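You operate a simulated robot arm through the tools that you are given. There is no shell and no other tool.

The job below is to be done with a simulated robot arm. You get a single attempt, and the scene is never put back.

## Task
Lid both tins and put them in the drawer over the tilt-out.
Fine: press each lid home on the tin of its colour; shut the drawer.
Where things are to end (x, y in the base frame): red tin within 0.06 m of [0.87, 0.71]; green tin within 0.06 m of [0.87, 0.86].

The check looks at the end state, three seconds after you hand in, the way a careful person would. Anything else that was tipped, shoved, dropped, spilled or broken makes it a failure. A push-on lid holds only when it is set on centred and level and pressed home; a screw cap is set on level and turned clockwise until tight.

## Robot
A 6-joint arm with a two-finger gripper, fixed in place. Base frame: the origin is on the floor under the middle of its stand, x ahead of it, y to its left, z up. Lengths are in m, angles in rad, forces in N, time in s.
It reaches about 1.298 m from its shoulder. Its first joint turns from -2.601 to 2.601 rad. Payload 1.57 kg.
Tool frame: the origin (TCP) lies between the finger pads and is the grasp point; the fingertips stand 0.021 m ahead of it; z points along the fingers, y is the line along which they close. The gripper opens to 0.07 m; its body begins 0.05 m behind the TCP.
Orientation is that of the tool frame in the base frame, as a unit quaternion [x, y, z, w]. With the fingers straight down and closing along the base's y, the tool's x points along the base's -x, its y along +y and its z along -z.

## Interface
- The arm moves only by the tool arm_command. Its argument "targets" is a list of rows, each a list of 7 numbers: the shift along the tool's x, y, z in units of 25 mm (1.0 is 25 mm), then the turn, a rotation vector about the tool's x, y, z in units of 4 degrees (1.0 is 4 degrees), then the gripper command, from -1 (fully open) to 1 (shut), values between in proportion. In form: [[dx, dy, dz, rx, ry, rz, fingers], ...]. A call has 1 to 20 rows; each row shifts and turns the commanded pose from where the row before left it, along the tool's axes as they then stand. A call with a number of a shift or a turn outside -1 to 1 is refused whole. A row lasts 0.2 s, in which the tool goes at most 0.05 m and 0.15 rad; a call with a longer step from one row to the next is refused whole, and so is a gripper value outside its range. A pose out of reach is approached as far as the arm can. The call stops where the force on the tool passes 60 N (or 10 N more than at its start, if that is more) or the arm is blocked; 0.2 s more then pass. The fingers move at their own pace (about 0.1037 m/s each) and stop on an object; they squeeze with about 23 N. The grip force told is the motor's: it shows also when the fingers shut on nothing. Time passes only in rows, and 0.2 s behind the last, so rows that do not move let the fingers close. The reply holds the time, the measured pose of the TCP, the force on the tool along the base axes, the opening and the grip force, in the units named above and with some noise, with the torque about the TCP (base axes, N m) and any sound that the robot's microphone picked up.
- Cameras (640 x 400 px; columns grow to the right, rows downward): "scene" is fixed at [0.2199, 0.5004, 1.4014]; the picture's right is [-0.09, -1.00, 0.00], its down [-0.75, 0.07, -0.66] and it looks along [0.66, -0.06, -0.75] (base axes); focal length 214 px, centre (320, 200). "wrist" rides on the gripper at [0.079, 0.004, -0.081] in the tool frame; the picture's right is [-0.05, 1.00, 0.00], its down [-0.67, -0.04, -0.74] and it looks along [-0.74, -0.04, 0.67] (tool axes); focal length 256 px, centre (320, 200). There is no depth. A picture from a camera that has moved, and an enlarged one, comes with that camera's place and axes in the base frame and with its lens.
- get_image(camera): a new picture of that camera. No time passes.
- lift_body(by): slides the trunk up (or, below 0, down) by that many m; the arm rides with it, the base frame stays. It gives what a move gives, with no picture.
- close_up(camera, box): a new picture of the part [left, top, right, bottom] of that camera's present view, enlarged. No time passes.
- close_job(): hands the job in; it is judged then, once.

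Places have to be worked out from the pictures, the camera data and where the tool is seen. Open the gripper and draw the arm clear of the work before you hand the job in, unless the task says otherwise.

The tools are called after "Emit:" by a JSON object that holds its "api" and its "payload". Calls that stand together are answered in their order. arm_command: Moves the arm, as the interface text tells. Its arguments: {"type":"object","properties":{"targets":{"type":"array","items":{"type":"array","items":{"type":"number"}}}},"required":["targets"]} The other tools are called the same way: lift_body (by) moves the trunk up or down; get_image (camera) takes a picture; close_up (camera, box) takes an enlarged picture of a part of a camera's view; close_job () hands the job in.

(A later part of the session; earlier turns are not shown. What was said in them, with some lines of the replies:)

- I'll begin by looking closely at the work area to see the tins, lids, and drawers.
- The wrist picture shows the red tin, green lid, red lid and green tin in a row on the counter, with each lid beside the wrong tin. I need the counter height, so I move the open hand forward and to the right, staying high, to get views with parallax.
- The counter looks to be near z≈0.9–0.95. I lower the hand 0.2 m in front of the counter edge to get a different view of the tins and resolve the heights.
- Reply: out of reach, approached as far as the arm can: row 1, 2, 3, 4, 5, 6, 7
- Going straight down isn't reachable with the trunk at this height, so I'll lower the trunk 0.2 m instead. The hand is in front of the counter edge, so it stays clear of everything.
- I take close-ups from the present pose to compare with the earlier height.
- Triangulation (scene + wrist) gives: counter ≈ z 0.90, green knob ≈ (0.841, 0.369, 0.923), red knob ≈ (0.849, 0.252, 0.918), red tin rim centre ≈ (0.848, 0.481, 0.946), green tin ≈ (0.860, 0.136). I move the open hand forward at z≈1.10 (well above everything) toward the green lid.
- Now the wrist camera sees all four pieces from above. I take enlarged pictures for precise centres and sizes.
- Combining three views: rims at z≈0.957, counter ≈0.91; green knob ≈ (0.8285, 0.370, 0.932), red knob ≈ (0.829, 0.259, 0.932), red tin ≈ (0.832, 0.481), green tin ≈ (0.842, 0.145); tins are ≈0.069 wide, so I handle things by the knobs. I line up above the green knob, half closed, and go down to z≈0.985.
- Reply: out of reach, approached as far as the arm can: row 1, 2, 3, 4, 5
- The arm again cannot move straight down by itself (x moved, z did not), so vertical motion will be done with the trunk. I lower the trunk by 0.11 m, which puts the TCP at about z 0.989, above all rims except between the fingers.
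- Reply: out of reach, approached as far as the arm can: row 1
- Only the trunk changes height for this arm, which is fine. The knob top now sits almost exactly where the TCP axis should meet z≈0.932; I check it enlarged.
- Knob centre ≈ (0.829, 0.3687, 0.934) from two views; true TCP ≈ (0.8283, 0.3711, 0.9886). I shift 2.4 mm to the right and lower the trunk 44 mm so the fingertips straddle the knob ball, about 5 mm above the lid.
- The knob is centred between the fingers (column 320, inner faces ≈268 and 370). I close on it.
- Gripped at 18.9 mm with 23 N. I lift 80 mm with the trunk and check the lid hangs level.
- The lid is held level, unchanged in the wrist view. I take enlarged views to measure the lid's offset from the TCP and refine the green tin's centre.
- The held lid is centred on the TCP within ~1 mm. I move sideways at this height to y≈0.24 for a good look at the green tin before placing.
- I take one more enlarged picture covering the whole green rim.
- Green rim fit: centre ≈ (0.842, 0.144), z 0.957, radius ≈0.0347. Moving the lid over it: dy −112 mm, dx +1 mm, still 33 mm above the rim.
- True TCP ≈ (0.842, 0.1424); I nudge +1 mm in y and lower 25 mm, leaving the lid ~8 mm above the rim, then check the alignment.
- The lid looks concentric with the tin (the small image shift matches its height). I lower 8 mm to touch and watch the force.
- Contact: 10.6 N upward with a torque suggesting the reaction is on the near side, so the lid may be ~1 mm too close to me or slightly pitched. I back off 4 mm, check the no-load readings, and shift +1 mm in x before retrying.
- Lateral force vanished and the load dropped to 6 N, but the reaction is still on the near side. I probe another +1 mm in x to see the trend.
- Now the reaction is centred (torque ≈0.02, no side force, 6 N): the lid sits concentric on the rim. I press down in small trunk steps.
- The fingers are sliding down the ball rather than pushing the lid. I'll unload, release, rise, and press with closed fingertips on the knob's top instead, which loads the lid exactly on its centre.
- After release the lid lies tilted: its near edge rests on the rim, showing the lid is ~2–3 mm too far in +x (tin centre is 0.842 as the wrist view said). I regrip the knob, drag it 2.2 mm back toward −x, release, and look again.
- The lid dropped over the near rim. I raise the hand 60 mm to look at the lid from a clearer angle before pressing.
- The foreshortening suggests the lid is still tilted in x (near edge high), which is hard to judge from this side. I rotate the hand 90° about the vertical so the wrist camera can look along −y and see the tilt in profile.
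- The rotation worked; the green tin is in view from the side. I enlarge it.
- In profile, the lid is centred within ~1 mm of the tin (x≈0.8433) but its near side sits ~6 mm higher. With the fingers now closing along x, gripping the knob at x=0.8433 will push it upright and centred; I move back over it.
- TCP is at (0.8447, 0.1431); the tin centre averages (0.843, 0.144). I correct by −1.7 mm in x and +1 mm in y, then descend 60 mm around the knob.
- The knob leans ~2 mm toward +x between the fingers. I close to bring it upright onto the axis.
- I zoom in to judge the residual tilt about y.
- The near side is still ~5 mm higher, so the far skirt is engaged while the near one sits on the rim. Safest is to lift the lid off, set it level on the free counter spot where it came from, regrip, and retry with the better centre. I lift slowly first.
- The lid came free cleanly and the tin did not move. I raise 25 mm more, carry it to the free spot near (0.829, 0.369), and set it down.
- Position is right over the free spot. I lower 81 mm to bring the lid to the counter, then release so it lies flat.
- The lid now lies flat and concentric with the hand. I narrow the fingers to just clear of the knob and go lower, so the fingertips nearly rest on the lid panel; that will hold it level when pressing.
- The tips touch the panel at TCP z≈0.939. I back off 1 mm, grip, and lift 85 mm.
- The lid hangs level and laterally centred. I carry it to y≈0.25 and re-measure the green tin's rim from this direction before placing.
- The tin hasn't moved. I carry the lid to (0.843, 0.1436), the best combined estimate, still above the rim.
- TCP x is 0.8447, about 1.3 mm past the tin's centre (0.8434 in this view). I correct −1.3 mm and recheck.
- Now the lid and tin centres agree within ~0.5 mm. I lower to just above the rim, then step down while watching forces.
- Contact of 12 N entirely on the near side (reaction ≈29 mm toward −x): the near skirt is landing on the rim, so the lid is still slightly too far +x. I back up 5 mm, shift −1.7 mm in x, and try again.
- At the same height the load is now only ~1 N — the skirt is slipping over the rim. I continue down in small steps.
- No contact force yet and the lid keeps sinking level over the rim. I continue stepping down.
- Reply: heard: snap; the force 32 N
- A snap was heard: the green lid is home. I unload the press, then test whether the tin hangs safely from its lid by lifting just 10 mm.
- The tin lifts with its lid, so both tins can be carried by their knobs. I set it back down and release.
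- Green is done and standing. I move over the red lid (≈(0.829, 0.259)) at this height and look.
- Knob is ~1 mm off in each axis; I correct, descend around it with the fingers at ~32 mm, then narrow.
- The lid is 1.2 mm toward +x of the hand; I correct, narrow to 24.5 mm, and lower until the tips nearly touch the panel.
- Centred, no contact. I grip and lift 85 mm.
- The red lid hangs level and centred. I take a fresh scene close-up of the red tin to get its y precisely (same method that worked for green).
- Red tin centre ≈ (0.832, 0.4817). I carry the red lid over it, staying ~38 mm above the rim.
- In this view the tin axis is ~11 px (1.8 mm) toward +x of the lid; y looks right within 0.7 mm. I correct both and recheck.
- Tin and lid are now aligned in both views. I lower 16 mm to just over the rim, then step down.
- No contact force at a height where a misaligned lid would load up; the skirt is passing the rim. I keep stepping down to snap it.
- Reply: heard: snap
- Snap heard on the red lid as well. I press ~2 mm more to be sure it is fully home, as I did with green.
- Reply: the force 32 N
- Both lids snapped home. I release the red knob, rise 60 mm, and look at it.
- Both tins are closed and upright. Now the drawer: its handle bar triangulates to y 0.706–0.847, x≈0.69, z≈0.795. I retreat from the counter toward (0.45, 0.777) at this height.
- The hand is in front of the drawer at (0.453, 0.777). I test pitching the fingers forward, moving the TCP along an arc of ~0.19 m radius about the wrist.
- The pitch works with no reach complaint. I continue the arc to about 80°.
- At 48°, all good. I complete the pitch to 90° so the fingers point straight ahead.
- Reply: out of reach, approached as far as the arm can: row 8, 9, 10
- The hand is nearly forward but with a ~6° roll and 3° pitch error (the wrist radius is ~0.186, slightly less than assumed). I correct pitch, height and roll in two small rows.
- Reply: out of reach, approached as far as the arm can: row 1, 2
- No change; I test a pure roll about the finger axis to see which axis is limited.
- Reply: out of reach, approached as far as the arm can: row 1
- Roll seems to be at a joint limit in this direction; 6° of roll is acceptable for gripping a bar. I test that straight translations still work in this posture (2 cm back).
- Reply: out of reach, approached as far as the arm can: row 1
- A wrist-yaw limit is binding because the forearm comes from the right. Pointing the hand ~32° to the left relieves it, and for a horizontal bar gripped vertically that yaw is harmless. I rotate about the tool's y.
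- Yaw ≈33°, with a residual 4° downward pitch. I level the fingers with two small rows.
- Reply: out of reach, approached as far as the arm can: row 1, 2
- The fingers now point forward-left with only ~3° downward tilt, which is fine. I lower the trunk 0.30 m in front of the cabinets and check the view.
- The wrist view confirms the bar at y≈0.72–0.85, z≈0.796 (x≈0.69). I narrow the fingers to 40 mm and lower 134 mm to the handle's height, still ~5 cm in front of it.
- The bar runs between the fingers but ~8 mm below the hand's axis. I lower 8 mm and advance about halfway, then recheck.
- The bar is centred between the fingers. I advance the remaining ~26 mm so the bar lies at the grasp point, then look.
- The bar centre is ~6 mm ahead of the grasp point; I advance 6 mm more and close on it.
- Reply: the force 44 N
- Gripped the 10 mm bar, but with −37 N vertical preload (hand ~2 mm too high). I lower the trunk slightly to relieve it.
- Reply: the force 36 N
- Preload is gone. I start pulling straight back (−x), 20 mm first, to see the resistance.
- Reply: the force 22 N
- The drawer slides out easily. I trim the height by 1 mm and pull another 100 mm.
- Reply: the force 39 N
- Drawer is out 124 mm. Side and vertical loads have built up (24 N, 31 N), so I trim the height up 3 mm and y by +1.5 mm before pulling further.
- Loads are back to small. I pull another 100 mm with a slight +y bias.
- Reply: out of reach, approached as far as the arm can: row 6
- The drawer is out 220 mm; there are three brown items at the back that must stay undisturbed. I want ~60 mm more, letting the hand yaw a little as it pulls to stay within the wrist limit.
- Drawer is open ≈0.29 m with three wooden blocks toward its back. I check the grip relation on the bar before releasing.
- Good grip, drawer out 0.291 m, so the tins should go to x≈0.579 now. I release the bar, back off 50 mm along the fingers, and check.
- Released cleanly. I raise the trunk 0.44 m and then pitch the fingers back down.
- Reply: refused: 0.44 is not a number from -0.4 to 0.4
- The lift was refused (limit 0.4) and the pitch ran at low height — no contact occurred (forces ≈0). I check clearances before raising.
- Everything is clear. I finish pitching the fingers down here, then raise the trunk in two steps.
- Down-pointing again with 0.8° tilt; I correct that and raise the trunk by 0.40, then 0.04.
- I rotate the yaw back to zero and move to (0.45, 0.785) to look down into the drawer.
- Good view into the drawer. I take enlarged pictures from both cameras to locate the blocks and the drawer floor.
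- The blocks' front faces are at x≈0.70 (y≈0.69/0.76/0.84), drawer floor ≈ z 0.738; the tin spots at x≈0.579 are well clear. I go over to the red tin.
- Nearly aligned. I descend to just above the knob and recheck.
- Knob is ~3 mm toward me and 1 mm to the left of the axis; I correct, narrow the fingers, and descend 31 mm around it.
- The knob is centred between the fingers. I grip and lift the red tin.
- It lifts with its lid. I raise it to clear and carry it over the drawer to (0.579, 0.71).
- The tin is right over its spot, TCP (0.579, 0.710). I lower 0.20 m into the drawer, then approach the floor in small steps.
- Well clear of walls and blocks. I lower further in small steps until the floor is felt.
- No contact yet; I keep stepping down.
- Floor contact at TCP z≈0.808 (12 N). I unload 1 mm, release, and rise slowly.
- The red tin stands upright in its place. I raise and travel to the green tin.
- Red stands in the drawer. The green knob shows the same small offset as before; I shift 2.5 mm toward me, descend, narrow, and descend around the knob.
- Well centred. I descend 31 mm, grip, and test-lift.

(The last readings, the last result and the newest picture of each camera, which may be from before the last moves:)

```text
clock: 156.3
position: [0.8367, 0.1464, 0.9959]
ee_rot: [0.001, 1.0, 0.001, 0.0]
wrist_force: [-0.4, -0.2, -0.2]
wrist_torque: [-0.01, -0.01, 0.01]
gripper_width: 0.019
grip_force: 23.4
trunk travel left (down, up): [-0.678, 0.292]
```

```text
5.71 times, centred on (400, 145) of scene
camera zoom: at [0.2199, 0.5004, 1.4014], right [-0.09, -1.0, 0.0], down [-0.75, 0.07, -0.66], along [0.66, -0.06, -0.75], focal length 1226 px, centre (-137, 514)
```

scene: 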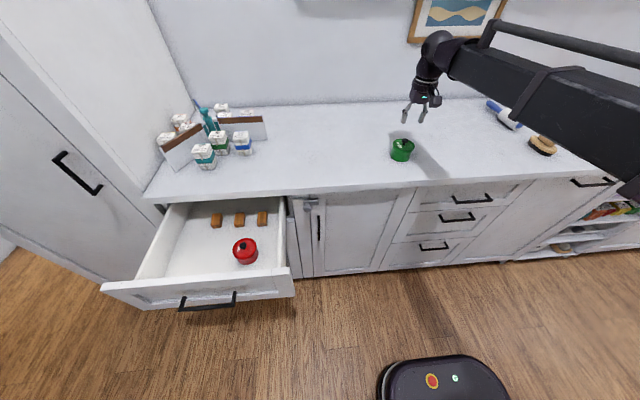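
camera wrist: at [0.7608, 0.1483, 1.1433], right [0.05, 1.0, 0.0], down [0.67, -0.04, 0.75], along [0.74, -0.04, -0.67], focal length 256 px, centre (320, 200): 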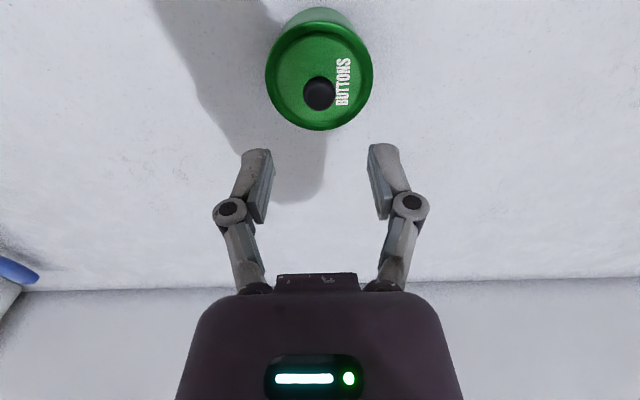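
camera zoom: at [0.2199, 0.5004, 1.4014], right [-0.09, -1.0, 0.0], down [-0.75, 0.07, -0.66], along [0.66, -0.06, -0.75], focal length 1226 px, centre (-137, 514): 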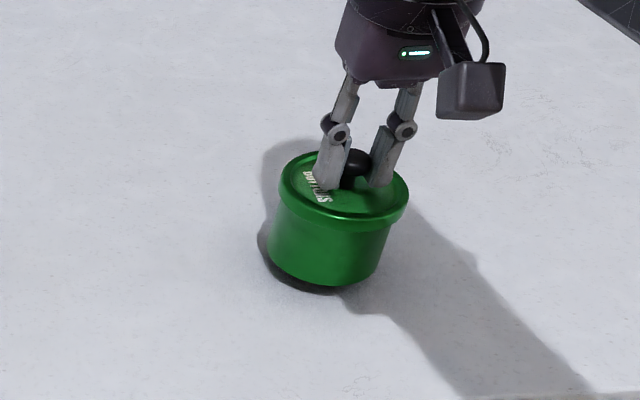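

Green lifts with its lid. I raise 50 mm more and carry it to (0.579, 0.86) over the drawer.

Emit:
{"api": "lift_body", "payload": {"by": 0.05}}

Emit:
{"api": "arm_command", "payload": {"targets": [[0.2, 0.5, 0, 0, 0, 0, 1], [0.343, 0.954, 0, 0, 0, 0, 1], [0.343, 0.954, 0, 0, 0, 0, 1], [0.343, 0.954, 0, 0, 0, 0, 1], [0.343, 0.954, 0, 0, 0, 0, 1], [0.343, 0.954, 0, 0, 0, 0, 1], [0.343, 0.954, 0, 0, 0, 0, 1], [0.343, 0.954, 0, 0, 0, 0, 1], [0.343, 0.954, 0, 0, 0, 0, 1], [0.343, 0.954, 0, 0, 0, 0, 1], [0.343, 0.954, 0, 0, 0, 0, 1], [0.343, 0.954, 0, 0, 0, 0, 1], [0.343, 0.954, 0, 0, 0, 0, 1], [0.343, 0.954, 0, 0, 0, 0, 1], [0.343, 0.954, 0, 0, 0, 0, 1], [0.343, 0.954, 0, 0, 0, 0, 1], [0.343, 0.954, 0, 0, 0, 0, 1], [0.343, 0.954, 0, 0, 0, 0, 1], [0.343, 0.954, 0, 0, 0, 0, 1], [0.343, 0.954, 0, 0, 0, 0, 1]]}}

Emit:
{"api": "arm_command", "payload": {"targets": [[0.343, 0.954, 0, 0, 0, 0, 1], [0.343, 0.954, 0, 0, 0, 0, 1], [0.343, 0.954, 0, 0, 0, 0, 1], [0.343, 0.954, 0, 0, 0, 0, 1], [0.343, 0.954, 0, 0, 0, 0, 1], [0.343, 0.954, 0, 0, 0, 0, 1], [0.343, 0.954, 0, 0, 0, 0, 1], [0.343, 0.954, 0, 0, 0, 0, 1], [0.343, 0.954, 0, 0, 0, 0, 1], [0.343, 0.954, 0, 0, 0, 0, 1], [0.14, 0.44, 0, 0, 0, 0, 1], [0, 0, 0, 0, 0, 0, 1]]}}

Emit:
{"api": "get_image", "payload": {"camera": "wrist"}}

Emit:
{"api": "get_image", "payload": {"camera": "scene"}}

```text
clock: 157.2
position: [0.836, 0.1453, 1.0454]
ee_rot: [0.0, 1.0, 0.0, 0.0]
wrist_force: [0.4, 0.3, -1.2]
wrist_torque: [0.02, 0.05, 0.01]
gripper_width: 0.019
grip_force: 23.2
trunk travel left (down, up): [-0.728, 0.242]
```

```text
clock: 161.4
position: [0.6684, 0.6097, 1.0462]
ee_rot: [0.0, 1.0, 0.001, 0.001]
wrist_force: [-0.1, -0.5, -0.5]
wrist_torque: [0.01, 0.01, 0.03]
gripper_width: 0.0189
grip_force: 22.8
trunk travel left (down, up): [-0.728, 0.242]
```

```text
clock: 164.0
position: [0.5793, 0.8608, 1.0465]
ee_rot: [0.0, 1.0, 0.001, 0.001]
wrist_force: [-0.9, -0.1, -1.4]
wrist_torque: [0.0, 0.03, -0.03]
gripper_width: 0.0191
grip_force: 23.4
out of reach, approached as far as the arm can: row 9
trunk travel left (down, up): [-0.728, 0.242]
```

```text
taken
camera wrist: at [0.4996, 0.8636, 1.1271], right [0.05, 1.0, 0.0], down [0.67, -0.04, 0.75], along [0.74, -0.04, -0.67], focal length 256 px, centre (320, 200)
```

wrist: 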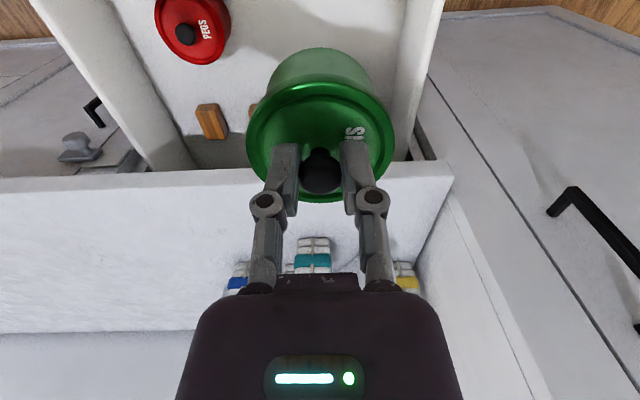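

```text
taken
```

scene: 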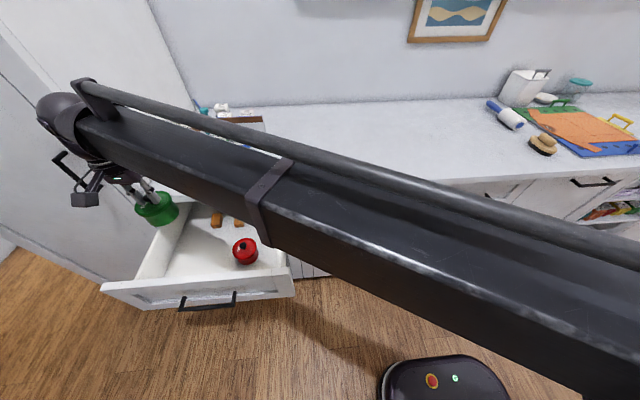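

Over its spot at (0.5786, 0.8596). I lower it the same way as red: 0.20, then small steps.

Emit:
{"api": "lift_body", "payload": {"by": -0.15}}

Emit:
{"api": "lift_body", "payload": {"by": -0.06}}

Emit:
{"api": "get_image", "payload": {"camera": "wrist"}}

Emit:
{"api": "get_image", "payload": {"camera": "scene"}}

```text
clock: 165.8
position: [0.5788, 0.8606, 0.8968]
ee_rot: [0.0, 1.0, 0.001, 0.001]
wrist_force: [0.7, -0.5, 0.1]
wrist_torque: [0.04, 0.0, 0.01]
gripper_width: 0.0192
grip_force: 23.0
trunk travel left (down, up): [-0.578, 0.392]
```

```text
clock: 166.8
position: [0.5779, 0.8607, 0.8369]
ee_rot: [0.0, 1.0, 0.001, 0.0]
wrist_force: [-0.3, 0.5, -1.5]
wrist_torque: [-0.03, -0.01, 0.0]
gripper_width: 0.0195
grip_force: 22.9
trunk travel left (down, up): [-0.518, 0.452]
```

```text
taken
camera wrist: at [0.4997, 0.8633, 0.9172], right [0.05, 1.0, 0.0], down [0.67, -0.04, 0.75], along [0.74, -0.04, -0.67], focal length 256 px, centre (320, 200)
```

wrist: 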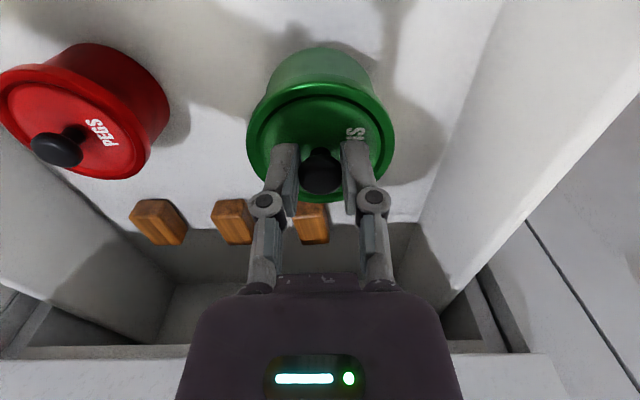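

```text
taken
```

scene: 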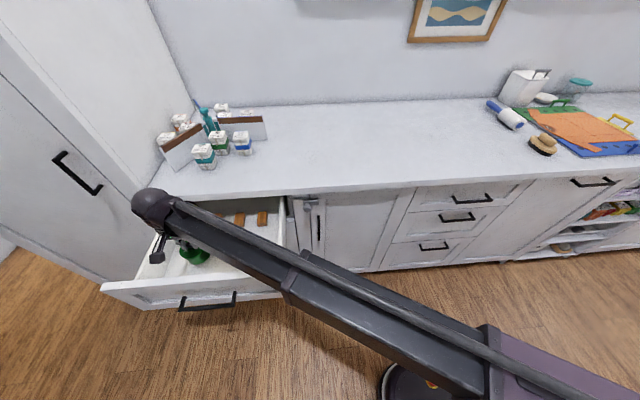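

Clear on all sides. I step down the last ~28 mm.

Emit:
{"api": "lift_body", "payload": {"by": -0.022}}

Emit:
{"api": "lift_body", "payload": {"by": -0.004}}

Emit:
{"api": "lift_body", "payload": {"by": -0.003}}

```text
clock: 167.4
position: [0.5799, 0.8605, 0.8143]
ee_rot: [-0.001, 1.0, 0.001, 0.001]
wrist_force: [-0.2, -0.2, -1.8]
wrist_torque: [0.01, 0.01, 0.01]
gripper_width: 0.0193
grip_force: 22.9
trunk travel left (down, up): [-0.496, 0.474]
```

```text
clock: 168.0
position: [0.5788, 0.8608, 0.811]
ee_rot: [0.0, 1.0, 0.0, 0.001]
wrist_force: [1.1, 0.6, -1.6]
wrist_torque: [-0.01, 0.0, -0.04]
gripper_width: 0.0196
grip_force: 22.4
trunk travel left (down, up): [-0.492, 0.478]
```

```text
clock: 168.5
position: [0.5799, 0.8601, 0.8091]
ee_rot: [0.0, 1.0, 0.002, 0.001]
wrist_force: [1.7, 0.3, 8.9]
wrist_torque: [0.01, -0.08, 0.01]
gripper_width: 0.0194
grip_force: 23.1
trunk travel left (down, up): [-0.489, 0.481]
```

Floor contact (9 N). I unload, release, rise, and look at both tins.

Emit:
{"api": "lift_body", "payload": {"by": 0.001}}

Emit:
{"api": "arm_command", "payload": {"targets": [[0, 0, 0, 0, 0, 0, 0], [0, 0, 0, 0, 0, 0, 0], [0, 0, 0, 0, 0, 0, 0]]}}

Emit:
{"api": "lift_body", "payload": {"by": 0.08}}

Emit:
{"api": "get_image", "payload": {"camera": "wrist"}}

```text
clock: 169.0
position: [0.5783, 0.8612, 0.8085]
ee_rot: [0.0, 1.0, 0.001, 0.0]
wrist_force: [0.1, -0.4, 1.0]
wrist_torque: [-0.03, 0.0, 0.0]
gripper_width: 0.0196
grip_force: 23.1
trunk travel left (down, up): [-0.49, 0.48]
```

```text
clock: 169.8
position: [0.5777, 0.86, 0.8081]
ee_rot: [0.0, 1.0, 0.001, 0.0]
wrist_force: [-0.1, 0.1, 0.1]
wrist_torque: [0.01, 0.0, -0.01]
gripper_width: 0.0352
grip_force: 0.1
trunk travel left (down, up): [-0.49, 0.48]
```

```text
clock: 171.0
position: [0.578, 0.8596, 0.8888]
ee_rot: [-0.001, 1.0, 0.001, 0.001]
wrist_force: [-0.5, -0.5, -0.2]
wrist_torque: [0.02, 0.02, 0.01]
gripper_width: 0.0348
grip_force: 0.0
trunk travel left (down, up): [-0.57, 0.4]
```

```text
taken
camera wrist: at [0.4997, 0.8634, 0.969], right [0.05, 1.0, 0.0], down [0.67, -0.04, 0.75], along [0.74, -0.04, -0.67], focal length 256 px, centre (320, 200)
```

wrist: 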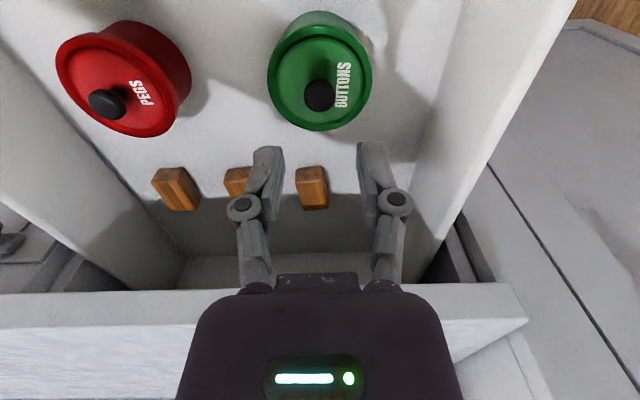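

Both lidded tins stand in the drawer beside the undisturbed blocks. To shut it I'll regrip the handle the way I opened it: raise, go back to (0.247, 0.609), and turn the yaw to 42.7°.

Emit:
{"api": "lift_body", "payload": {"by": 0.173}}

Emit:
{"api": "arm_command", "payload": {"targets": [[0.946, -0.716, 0, 0, 0, 0, -0.3], [0.946, -0.716, 0, 0, 0, 0, -0.3], [0.946, -0.716, 0, 0, 0, 0, -0.3], [0.946, -0.716, 0, 0, 0, 0, -0.3], [0.946, -0.716, 0, 0, 0, 0, -0.3], [0.946, -0.716, 0, 0, 0, 0, -0.3], [0.946, -0.716, 0, 0, 0, 0, -0.3], [0.946, -0.716, 0, 0, 0, 0, -0.3], [0.946, -0.716, 0, 0, 0, 0, -0.3], [0.946, -0.716, 0, 0, 0, 0, -0.3], [0.946, -0.716, 0, 0, 0, 0, -0.3], [0.946, -0.716, 0, 0, 0, 0, -0.3], [0.946, -0.716, 0, 0, 0, 0, -0.3], [0.946, -0.716, 0, 0, 0, 0, -0.3]]}}

Emit:
{"api": "arm_command", "payload": {"targets": [[0, 0, 0, 0, 0, 1, -0.3], [0, 0, 0, 0, 0, 1, -0.3], [0, 0, 0, 0, 0, 1, -0.3], [0, 0, 0, 0, 0, 1, -0.3], [0, 0, 0, 0, 0, 1, -0.3], [0, 0, 0, 0, 0, 1, -0.3], [0, 0, 0, 0, 0, 1, -0.3], [0, 0, 0, 0, 0, 1, -0.3], [0, 0, 0, 0, 0, 1, -0.3], [0, 0, 0, 0, 0, 1, -0.3], [0, 0, 0, 0, 0, 0.68, -0.3], [0, 0, 0, 0, 0, 0, -0.3]]}}

Emit:
{"api": "get_image", "payload": {"camera": "scene"}}

```text
clock: 172.9
position: [0.579, 0.8598, 1.0613]
ee_rot: [0.0, 1.0, 0.001, 0.001]
wrist_force: [-0.1, 0.4, -0.1]
wrist_torque: [0.01, -0.01, 0.02]
gripper_width: 0.0352
grip_force: 0.0
trunk travel left (down, up): [-0.743, 0.227]
```

```text
clock: 175.9
position: [0.2481, 0.6077, 1.0615]
ee_rot: [0.0, 1.0, 0.0, 0.002]
wrist_force: [0.4, -0.6, 0.0]
wrist_torque: [0.03, 0.02, -0.03]
gripper_width: 0.0456
grip_force: 0.2
trunk travel left (down, up): [-0.743, 0.227]
```

```text
clock: 178.5
position: [0.2496, 0.6108, 1.0624]
ee_rot: [0.365, 0.931, 0.0, 0.0]
wrist_force: [-0.5, 0.2, 0.3]
wrist_torque: [-0.05, -0.01, 0.0]
gripper_width: 0.0454
grip_force: 0.1
trunk travel left (down, up): [-0.743, 0.227]
```

```text
taken
```

scene: 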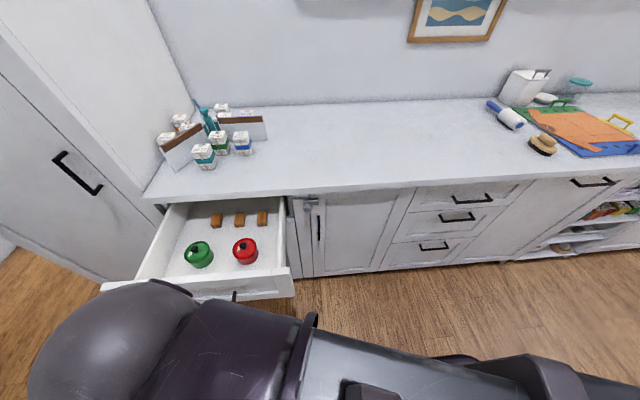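

Both tins are visible in the drawer; I zoom in to confirm they stand properly and then lower the trunk (in two allowed steps) to the handle level.

Emit:
{"api": "close_up", "payload": {"camera": "scene", "box": [130, 190, 310, 300]}}

Emit:
{"api": "lift_body", "payload": {"by": -0.4}}

Emit:
{"api": "lift_body", "payload": {"by": -0.049}}

```text
3.56 times, centred on (220, 245) of scene
camera zoom: at [0.2199, 0.5004, 1.4014], right [-0.09, -1.0, 0.0], down [-0.75, 0.07, -0.66], along [0.66, -0.06, -0.75], focal length 763 px, centre (676, 40)
```

zoom: 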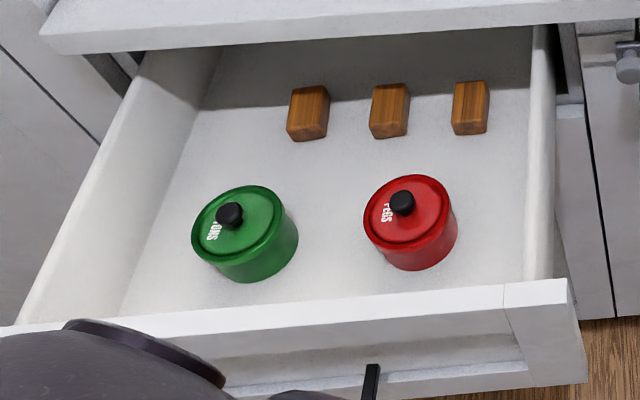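

```text
clock: 182.3
position: [0.2483, 0.6094, 0.6621]
ee_rot: [0.364, 0.931, 0.001, 0.001]
wrist_force: [0.8, -0.6, 0.4]
wrist_torque: [-0.01, -0.04, -0.02]
gripper_width: 0.0453
grip_force: 0.0
trunk travel left (down, up): [-0.343, 0.627]
```

```text
clock: 183.2
position: [0.2483, 0.6095, 0.6131]
ee_rot: [0.364, 0.931, 0.0, 0.0]
wrist_force: [-0.5, -0.7, -0.1]
wrist_torque: [0.03, -0.03, -0.01]
gripper_width: 0.0454
grip_force: 0.1
trunk travel left (down, up): [-0.294, 0.676]
```

Trunk is at the handle level. I pitch the fingers forward again along the same arc in reverse.

Emit:
{"api": "arm_command", "payload": {"targets": [[0, 0.519, -0.018, -1, 0, 0, -0.3], [0, 0.519, -0.018, -1, 0, 0, -0.3], [0, 0.519, -0.018, -1, 0, 0, -0.3], [0, 0.519, -0.018, -1, 0, 0, -0.3], [0, 0.519, -0.018, -1, 0, 0, -0.3], [0, 0.519, -0.018, -1, 0, 0, -0.3], [0, 0.519, -0.018, -1, 0, 0, -0.3], [0, 0.519, -0.018, -1, 0, 0, -0.3], [0, 0.519, -0.018, -1, 0, 0, -0.3], [0, 0.519, -0.018, -1, 0, 0, -0.3], [0, 0.519, -0.018, -1, 0, 0, -0.3], [0, 0.519, -0.018, -1, 0, 0, -0.3], [0, 0.519, -0.018, -1, 0, 0, -0.3], [0, 0.519, -0.018, -1, 0, 0, -0.3], [0, 0.519, -0.018, -1, 0, 0, -0.3], [0, 0.519, -0.018, -1, 0, 0, -0.3], [0, 0.519, -0.018, -1, 0, 0, -0.3], [0, 0.519, -0.018, -1, 0, 0, -0.3], [0, 0.519, -0.018, -1, 0, 0, -0.3]]}}

Emit:
{"api": "get_image", "payload": {"camera": "wrist"}}

Emit:
{"api": "get_image", "payload": {"camera": "scene"}}

```text
clock: 187.2
position: [0.3737, 0.7445, 0.7537]
ee_rot: [0.287, 0.734, 0.574, 0.224]
wrist_force: [-0.3, 0.0, -0.9]
wrist_torque: [0.01, -0.02, 0.01]
gripper_width: 0.0452
grip_force: 0.2
trunk travel left (down, up): [-0.294, 0.676]
```

```text
taken
camera wrist: at [0.2611, 0.7397, 0.7771], right [0.2, 0.14, 0.97], down [-0.01, -0.99, 0.14], along [0.98, -0.04, -0.2], focal length 256 px, centre (320, 200)
```

wrist: 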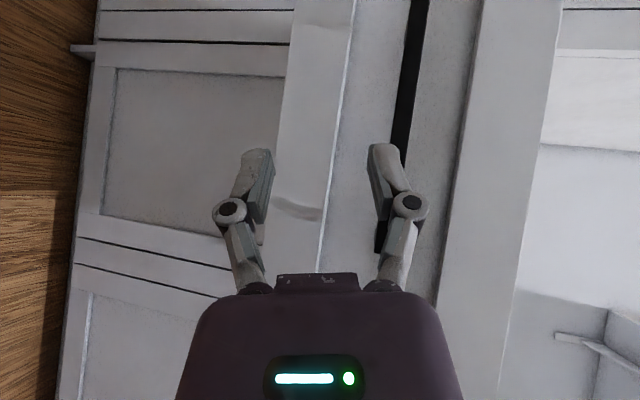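

```text
taken
```

scene: 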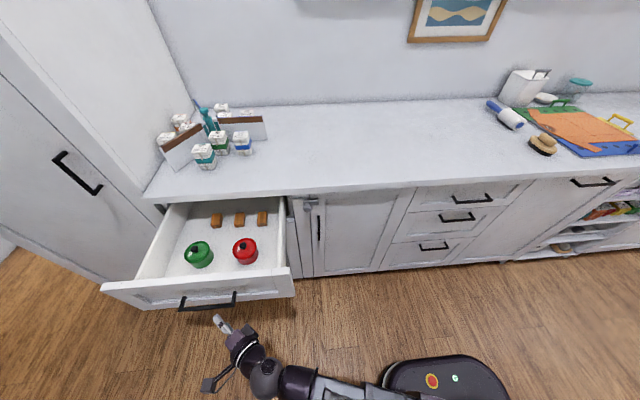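

76° reached; I finish with 2.6 more rows to match the earlier handle-gripping posture.

Emit:
{"api": "arm_command", "payload": {"targets": [[0, 0.519, -0.018, -1, 0, 0, -0.3], [0, 0.519, -0.018, -1, 0, 0, -0.3], [0, 0.3, -0.008, -0.58, 0, 0, -0.3], [0, 0, 0, 0, 0, 0, -0.3]]}}

Emit:
{"api": "get_image", "payload": {"camera": "wrist"}}

```text
clock: 188.2
position: [0.3751, 0.7475, 0.7866]
ee_rot: [0.265, 0.679, 0.638, 0.25]
wrist_force: [0.3, 0.5, 0.0]
wrist_torque: [0.0, -0.02, 0.01]
gripper_width: 0.0454
grip_force: 0.0
trunk travel left (down, up): [-0.294, 0.676]
```

```text
taken
camera wrist: at [0.2622, 0.7409, 0.7959], right [0.08, 0.01, 1.0], down [-0.02, -1.0, 0.01], along [1.0, -0.02, -0.08], focal length 256 px, centre (320, 200)
```

wrist: 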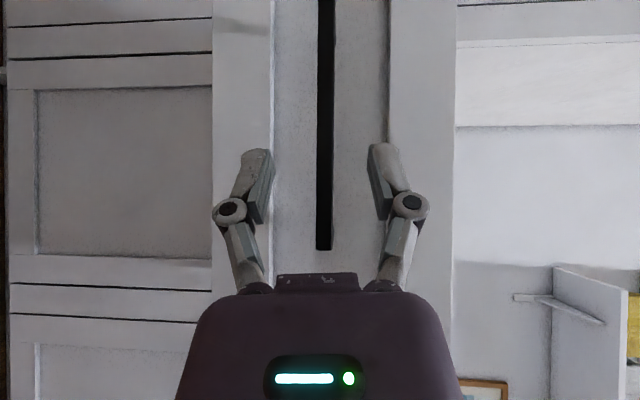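

The bar is again centred between the fingers. I advance 46 mm along the finger axis and close on it.

Emit:
{"api": "arm_command", "payload": {"targets": [[0, 0.028, 0.456, 0, 0, 0, -0.3], [0, 0.028, 0.456, 0, 0, 0, -0.3], [0, 0.028, 0.456, 0, 0, 0, -0.3], [0, 0.028, 0.456, 0, 0, 0, -0.3], [0, 0, 0, 0, 0, 0, -0.3]]}}

Emit:
{"api": "get_image", "payload": {"camera": "wrist"}}

```text
clock: 189.4
position: [0.4063, 0.7807, 0.7872]
ee_rot: [0.265, 0.679, 0.638, 0.249]
wrist_force: [-0.3, -0.1, -1.0]
wrist_torque: [-0.01, 0.0, 0.01]
gripper_width: 0.0454
grip_force: 0.2
trunk travel left (down, up): [-0.294, 0.676]
```

```text
taken
camera wrist: at [0.293, 0.7738, 0.7959], right [0.08, 0.01, 1.0], down [-0.02, -1.0, 0.01], along [1.0, -0.02, -0.08], focal length 256 px, centre (320, 200)
```

wrist: 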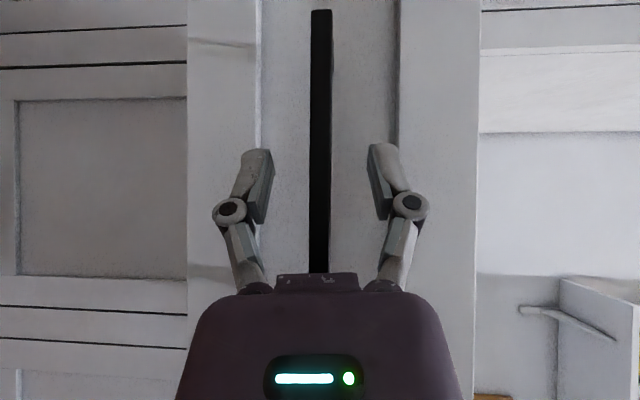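

The hand is back at the earlier gripping position with the bar centred. I close on the bar.

Emit:
{"api": "arm_command", "payload": {"targets": [[0, 0, 0, 0, 0, 0, 1], [0, 0, 0, 0, 0, 0, 1], [0, 0, 0, 0, 0, 0, 1]]}}

```text
clock: 190.2
position: [0.4052, 0.7796, 0.788]
ee_rot: [0.265, 0.678, 0.639, 0.249]
wrist_force: [-1.2, -3.3, 5.1]
wrist_torque: [0.93, -0.29, 0.03]
gripper_width: 0.0105
grip_force: 32.0
trunk travel left (down, up): [-0.294, 0.676]
```

Gripped with very little preload. I push the drawer in gently, 70 mm first, unwinding the yaw as I go.

Emit:
{"api": "arm_command", "payload": {"targets": [[-0.294, 0.014, 0.271, 0, -0.5, 0, 1], [-0.284, 0.014, 0.281, 0, -0.5, 0, 1], [-0.274, 0.014, 0.291, 0, -0.5, 0, 1], [-0.264, 0.014, 0.3005, 0, -0.5, 0, 1], [0, 0, 0, 0, 0, 0, 1]]}}

```text
clock: 191.4
position: [0.4453, 0.782, 0.7881]
ee_rot: [0.307, 0.663, 0.616, 0.296]
wrist_force: [0.7, 12.4, 23.5]
wrist_torque: [0.95, -0.42, 0.54]
gripper_width: 0.01
grip_force: 31.7
trunk travel left (down, up): [-0.294, 0.676]
```

Vertical load is 23 N, so I raise 2 mm and continue pushing.

Emit:
{"api": "lift_body", "payload": {"by": 0.002}}

Emit:
{"api": "arm_command", "payload": {"targets": [[-0.2534, 0.014, 0.3095, 0, -0.5, 0, 1], [-0.2424, 0.014, 0.318, 0, -0.5, 0, 1], [-0.231, 0.014, 0.3265, 0, -0.5, 0, 1], [-0.22, 0.014, 0.334, 0, 0, 0, 1], [0, 0, 0, 0, 0, 0, 1]]}}

Emit:
{"api": "get_image", "payload": {"camera": "scene"}}

```text
clock: 192.0
position: [0.4454, 0.7806, 0.7873]
ee_rot: [0.308, 0.663, 0.615, 0.296]
wrist_force: [-2.3, 10.2, 4.8]
wrist_torque: [0.97, -0.31, 0.74]
gripper_width: 0.0103
grip_force: 31.3
trunk travel left (down, up): [-0.296, 0.674]
```

```text
clock: 193.2
position: [0.4871, 0.7794, 0.7876]
ee_rot: [0.34, 0.649, 0.595, 0.33]
wrist_force: [-1.0, -1.6, 3.4]
wrist_torque: [0.71, -0.28, -0.4]
gripper_width: 0.0103
grip_force: 31.2
trunk travel left (down, up): [-0.296, 0.674]
```

```text
taken
```

scene: 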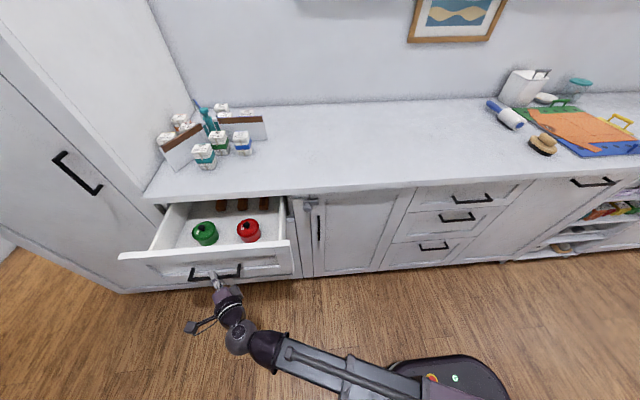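

Everything stays upright. I push another 100 mm.

Emit:
{"api": "arm_command", "payload": {"targets": [[-0.33, 0.02, 0.5, 0, 0, 0, 1], [-0.33, 0.02, 0.5, 0, 0, 0, 1], [-0.33, 0.02, 0.5, 0, 0, 0, 1], [-0.33, 0.02, 0.5, 0, 0, 0, 1], [-0.33, 0.02, 0.5, 0, 0, 0, 1], [-0.33, 0.02, 0.5, 0, 0, 0, 1], [-0.22, 0.013, 0.333, 0, 0, 0, 1], [0, 0, 0, 0, 0, 0, 1]]}}

Emit:
{"api": "get_image", "payload": {"camera": "scene"}}

```text
clock: 195.0
position: [0.5897, 0.7796, 0.7888]
ee_rot: [0.342, 0.647, 0.596, 0.331]
wrist_force: [2.4, -19.5, -12.5]
wrist_torque: [0.75, -0.23, -0.38]
gripper_width: 0.0101
grip_force: 32.3
trunk travel left (down, up): [-0.296, 0.674]
```

```text
taken
```

scene: 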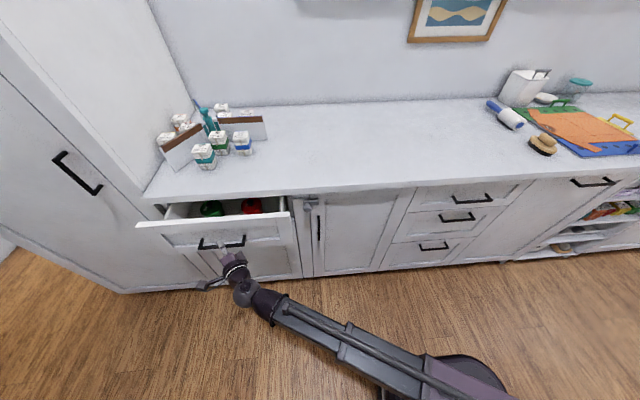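

Side load −20 N has built up; I trim y by −1.5 mm and z by −1 mm, then push 75 mm more.

Emit:
{"api": "arm_command", "payload": {"targets": [[-0.05, -0.003, -0.033, 0, 0, 0, 1], [0, 0, 0, 0, 0, 0, 1]]}}

Emit:
{"api": "lift_body", "payload": {"by": -0.001}}

Emit:
{"api": "arm_command", "payload": {"targets": [[-0.336, 0.018, 0.496, 0, 0, 0, 1], [-0.336, 0.018, 0.496, 0, 0, 0, 1], [-0.336, 0.018, 0.496, 0, 0, 0, 1], [-0.336, 0.018, 0.496, 0, 0, 0, 1], [-0.336, 0.018, 0.496, 0, 0, 0, 1], [0, 0, 0, 0, 0, 0, 1]]}}

Emit:
{"api": "close_up", "payload": {"camera": "scene", "box": [130, 170, 310, 285]}}

```text
clock: 195.6
position: [0.5862, 0.7794, 0.7877]
ee_rot: [0.341, 0.647, 0.597, 0.33]
wrist_force: [2.5, -6.1, -5.7]
wrist_torque: [0.67, -0.23, -1.03]
gripper_width: 0.0103
grip_force: 31.9
trunk travel left (down, up): [-0.296, 0.674]
```

```text
clock: 196.1
position: [0.5865, 0.7787, 0.788]
ee_rot: [0.341, 0.647, 0.597, 0.33]
wrist_force: [2.5, 1.3, 5.2]
wrist_torque: [0.76, -0.28, -0.62]
gripper_width: 0.0103
grip_force: 31.4
trunk travel left (down, up): [-0.295, 0.675]
```

```text
clock: 197.5
position: [0.6626, 0.7791, 0.7871]
ee_rot: [0.34, 0.647, 0.597, 0.33]
wrist_force: [6.2, 20.3, 16.8]
wrist_torque: [0.84, -0.34, 0.27]
gripper_width: 0.0105
grip_force: 32.3
trunk travel left (down, up): [-0.295, 0.675]
```

```text
3.48 times, centred on (220, 228) of scene
camera zoom: at [0.2199, 0.5004, 1.4014], right [-0.09, -1.0, 0.0], down [-0.75, 0.07, -0.66], along [0.66, -0.06, -0.75], focal length 746 px, centre (668, 104)
```

zoom: 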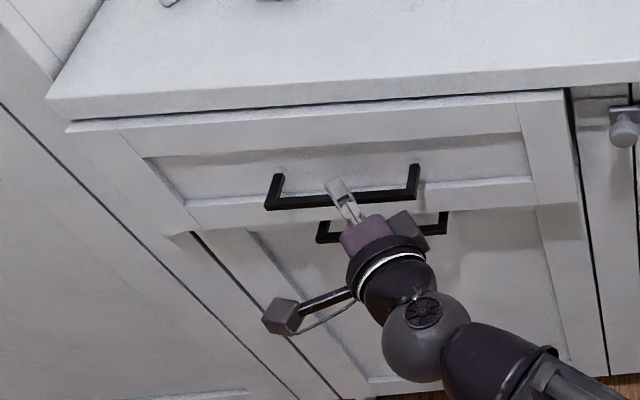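

About 35 mm remain. I trim (+1 mm y, +1 mm z) and push on at 10 mm per row, then slower.

Emit:
{"api": "lift_body", "payload": {"by": 0.001}}

Emit:
{"api": "arm_command", "payload": {"targets": [[-0.18, 0.015, 0.36, 0, 0, 0, 1], [-0.22, 0.013, 0.333, 0, 0, 0, 1], [-0.11, 0.007, 0.167, 0, 0, 0, 1], [0, 0, 0, 0, 0, 0, 1]]}}

Emit:
{"api": "close_up", "payload": {"camera": "scene", "box": [130, 170, 310, 285]}}

```text
clock: 198.0
position: [0.6618, 0.7795, 0.7869]
ee_rot: [0.34, 0.647, 0.597, 0.329]
wrist_force: [6.8, 21.9, 12.3]
wrist_torque: [0.8, -0.29, 0.15]
gripper_width: 0.0103
grip_force: 32.5
trunk travel left (down, up): [-0.296, 0.674]
```

```text
clock: 199.0
position: [0.6878, 0.7794, 0.7869]
ee_rot: [0.341, 0.647, 0.596, 0.331]
wrist_force: [5.8, 10.5, 6.5]
wrist_torque: [0.77, -0.26, 0.05]
gripper_width: 0.0104
grip_force: 32.6
trunk travel left (down, up): [-0.296, 0.674]
```

```text
3.48 times, centred on (220, 228) of scene
camera zoom: at [0.2199, 0.5004, 1.4014], right [-0.09, -1.0, 0.0], down [-0.75, 0.07, -0.66], along [0.66, -0.06, -0.75], focal length 746 px, centre (668, 104)
```

zoom: 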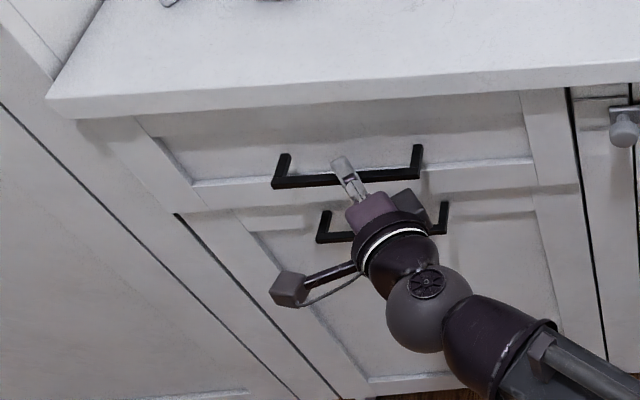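

About 9 mm remain. I push slowly in 4 mm rows until the stop is felt.

Emit:
{"api": "arm_command", "payload": {"targets": [[-0.088, 0.005, 0.133, 0, 0, 0, 1], [-0.088, 0.005, 0.133, 0, 0, 0, 1], [-0.044, 0.003, 0.067, 0, 0, 0, 1], [0, 0, 0, 0, 0, 0, 1]]}}

Emit:
{"api": "close_up", "payload": {"camera": "scene", "box": [130, 170, 310, 285]}}

```text
clock: 200.0
position: [0.6978, 0.7793, 0.7867]
ee_rot: [0.342, 0.648, 0.596, 0.329]
wrist_force: [-4.8, -0.3, -0.8]
wrist_torque: [0.74, -0.24, -0.65]
gripper_width: 0.0103
grip_force: 31.8
trunk travel left (down, up): [-0.296, 0.674]
```

```text
3.48 times, centred on (220, 228) of scene
camera zoom: at [0.2199, 0.5004, 1.4014], right [-0.09, -1.0, 0.0], down [-0.75, 0.07, -0.66], along [0.66, -0.06, -0.75], focal length 746 px, centre (668, 104)
```

zoom: 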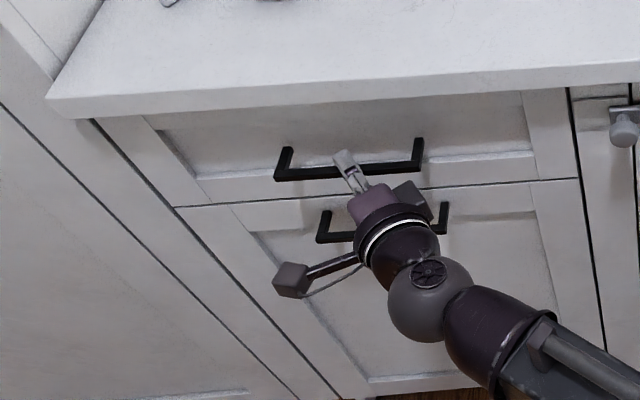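

It looks flush, with slight resistance. I push 3 mm more to make sure it is fully shut.

Emit:
{"api": "arm_command", "payload": {"targets": [[-0.044, 0.003, 0.067, 0, 0, 0, 1], [-0.022, 0.002, 0.033, 0, 0, 0, 1], [0, 0, 0, 0, 0, 0, 1]]}}

```text
clock: 200.8
position: [0.7, 0.7797, 0.7873]
ee_rot: [0.341, 0.648, 0.597, 0.329]
wrist_force: [-20.8, -4.4, -13.6]
wrist_torque: [0.68, -0.18, -0.02]
gripper_width: 0.0108
grip_force: 31.8
trunk travel left (down, up): [-0.296, 0.674]
```

Firm stop at −21 N: the drawer is shut. I open the fingers and back straight off the handle.

Emit:
{"api": "arm_command", "payload": {"targets": [[0, 0, 0, 0, 0, 0, -0.3], [0, 0, 0, 0, 0, 0, -0.3], [0, 0, -0.4, 0, 0, 0, -0.3], [0, 0, -0.4, 0, 0, 0, -0.3], [0, 0, -0.4, 0, 0, 0, -0.3], [0, 0, -0.4, 0, 0, 0, -0.3], [0, 0, -0.4, 0, 0, 0, -0.3], [0, 0, -0.4, 0, 0, 0, -0.3], [0, 0, -0.4, 0, 0, 0, -0.3], [0, 0, -0.4, 0, 0, 0, -0.3], [0, 0, 0, 0, 0, 0, -0.3]]}}

Emit:
{"api": "get_image", "payload": {"camera": "scene"}}

Emit:
{"api": "get_image", "payload": {"camera": "wrist"}}

```text
clock: 203.2
position: [0.6334, 0.7347, 0.7877]
ee_rot: [0.34, 0.647, 0.597, 0.33]
wrist_force: [0.2, -0.5, -0.4]
wrist_torque: [0.01, -0.04, 0.0]
gripper_width: 0.0454
grip_force: 0.1
out of reach, approached as far as the arm can: row 8
trunk travel left (down, up): [-0.296, 0.674]
```

```text
taken
```

scene: 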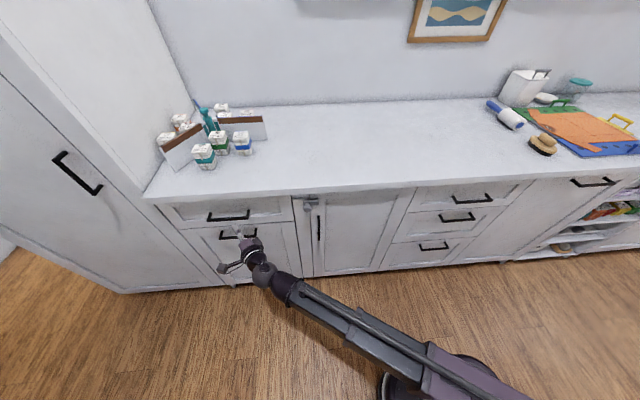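

```text
taken
camera wrist: at [0.523, 0.7561, 0.7957], right [0.08, 0.01, 1.0], down [-0.26, -0.97, 0.03], along [0.96, -0.26, -0.07], focal length 256 px, centre (320, 200)
```

wrist: 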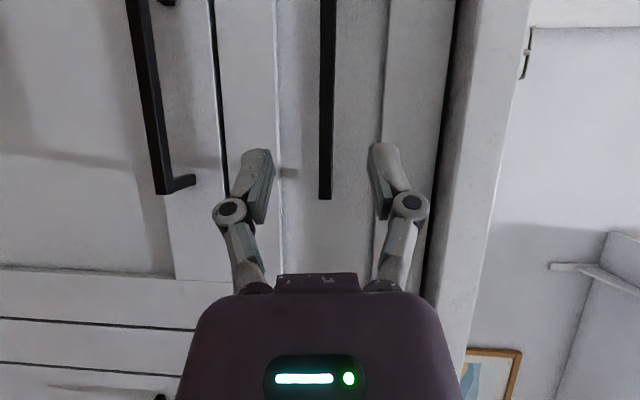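

The hand is clear. I check that the drawer front is flush with the neighbouring fronts.

Emit:
{"api": "close_up", "payload": {"camera": "scene", "box": [130, 180, 330, 290]}}

Emit:
{"api": "lift_body", "payload": {"by": 0.38}}

Emit:
{"api": "get_image", "payload": {"camera": "scene"}}

```text
3.20 times, centred on (230, 235) of scene
camera zoom: at [0.2199, 0.5004, 1.4014], right [-0.09, -1.0, 0.0], down [-0.75, 0.07, -0.66], along [0.66, -0.06, -0.75], focal length 686 px, centre (608, 88)
```

zoom: 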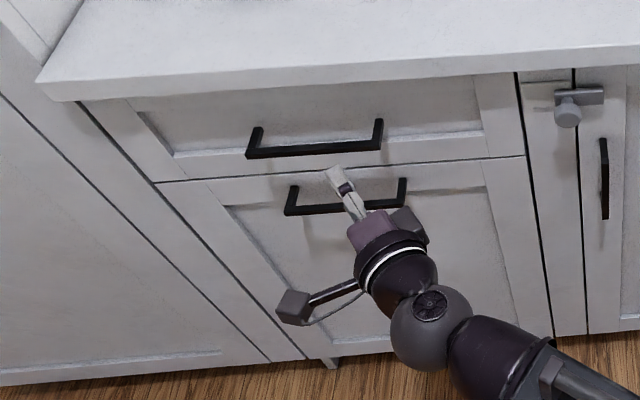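

```text
clock: 206.8
position: [0.6329, 0.7359, 1.1683]
ee_rot: [0.34, 0.647, 0.597, 0.331]
wrist_force: [-0.4, -0.5, 0.3]
wrist_torque: [0.0, 0.0, 0.02]
gripper_width: 0.0455
grip_force: 0.0
trunk travel left (down, up): [-0.676, 0.294]
```

```text
taken
```

scene: 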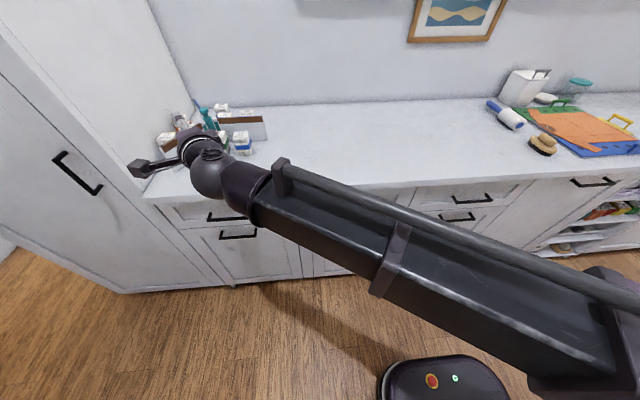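

The drawer looks flush. I draw the arm back and to the right, clear of the work, to compare with the very first picture.

Emit:
{"api": "arm_command", "payload": {"targets": [[-0.551, -0.079, -0.8, 0, 0, 0, -0.5], [-0.551, -0.079, -0.8, 0, 0, 0, -1], [-0.551, -0.079, -0.8, 0, 0, 0, -1], [-0.551, -0.079, -0.8, 0, 0, 0, -1], [-0.551, -0.079, -0.8, 0, 0, 0, -1], [-0.551, -0.079, -0.8, 0, 0, 0, -1], [-0.551, -0.079, -0.8, 0, 0, 0, -1], [-0.551, -0.079, -0.8, 0, 0, 0, -1]]}}

Emit:
{"api": "get_image", "payload": {"camera": "scene"}}

Emit:
{"api": "close_up", "payload": {"camera": "scene", "box": [140, 160, 340, 290]}}

```text
clock: 208.7
position: [0.5601, 0.5562, 1.1685]
ee_rot: [0.341, 0.647, 0.597, 0.33]
wrist_force: [-0.1, -0.2, 0.0]
wrist_torque: [-0.04, -0.03, 0.01]
gripper_width: 0.0703
grip_force: 0.0
trunk travel left (down, up): [-0.676, 0.294]
```

```text
taken
```

scene: 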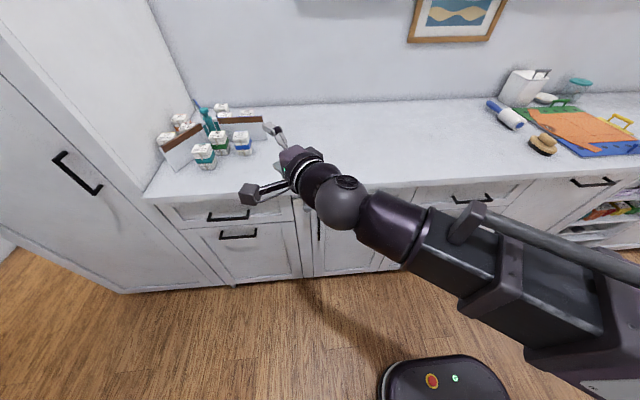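

```text
3.08 times, centred on (240, 225) of scene
camera zoom: at [0.2199, 0.5004, 1.4014], right [-0.09, -1.0, 0.0], down [-0.75, 0.07, -0.66], along [0.66, -0.06, -0.75], focal length 660 px, centre (566, 123)
```

zoom: 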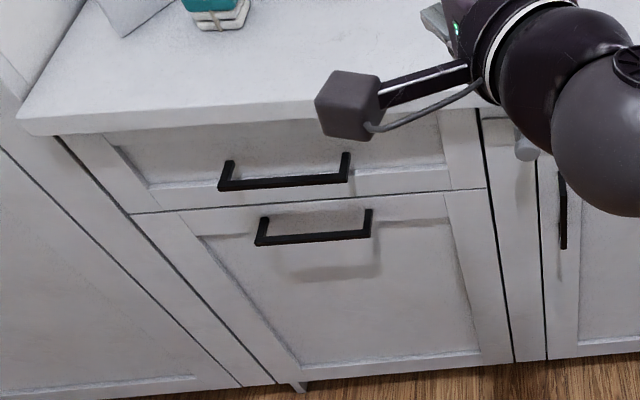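

The drawer front matches the initial closed picture exactly, and the gripper is open. I withdraw a little further from the counter before handing in.

Emit:
{"api": "arm_command", "payload": {"targets": [[-0.4, -0.079, -0.8, 0, 0, 0, -1], [-0.4, -0.079, -0.8, 0, 0, 0, -1], [-0.4, -0.079, -0.8, 0, 0, 0, -1], [-0.4, -0.079, -0.8, 0, 0, 0, -1], [0, 0, 0, 0, 0, 0, -1]]}}

Emit:
{"api": "get_image", "payload": {"camera": "scene"}}

```text
clock: 209.8
position: [0.5152, 0.4783, 1.1674]
ee_rot: [0.342, 0.647, 0.596, 0.33]
wrist_force: [-0.6, -1.1, -0.1]
wrist_torque: [0.02, 0.0, 0.0]
gripper_width: 0.0703
grip_force: 0.1
out of reach, approached as far as the arm can: row 4
trunk travel left (down, up): [-0.676, 0.294]
```

```text
taken
```

scene: 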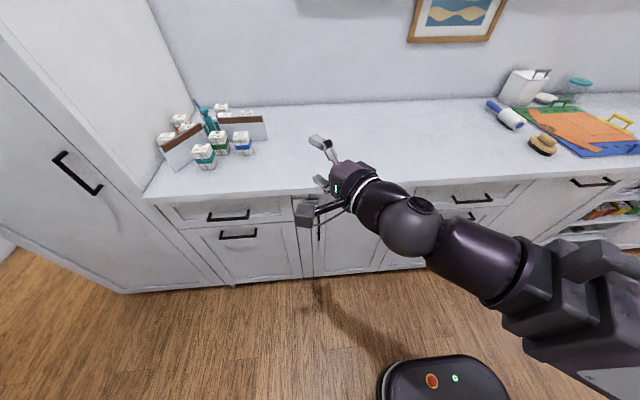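

The drawer is shut, both tins are inside with their matching lids snapped home, and the jars and other counter items look as they did at the start. The open gripper is clear of the work, so I hand the job in.

Emit:
{"api": "close_job", "payload": {}}

```text
The job is handed in.
```

I lidded both tins, put them in the drawer over the tilt-out, and shut the drawer. The job is handed in, but I have no verdict back yet.

- **Lids:** I heard a snap as each lid went home on the tin of its colour. Each tin then hung from its lid knob when I lifted it.
- **Position:** With the drawer shut, I estimate the red tin at about [0.87, 0.71] and the green tin at about [0.87, 0.86]. I worked this out from where I set them down in the open drawer and how far it then slid, and couldn't see inside once it was shut.
- **Drawer:** I pushed the front in until it met a firm stop, and it now looks the same as in the first picture.
- **Other items:** The three wooden blocks in the drawer looked undisturbed the last time I could see them. The jars and other things on the counter look as they did at the start.

The green lid took more than one try. It first sat tilted on the rim, so I lifted it off, set it flat on the counter and placed it again. The arm is drawn back from the counter with the gripper open.
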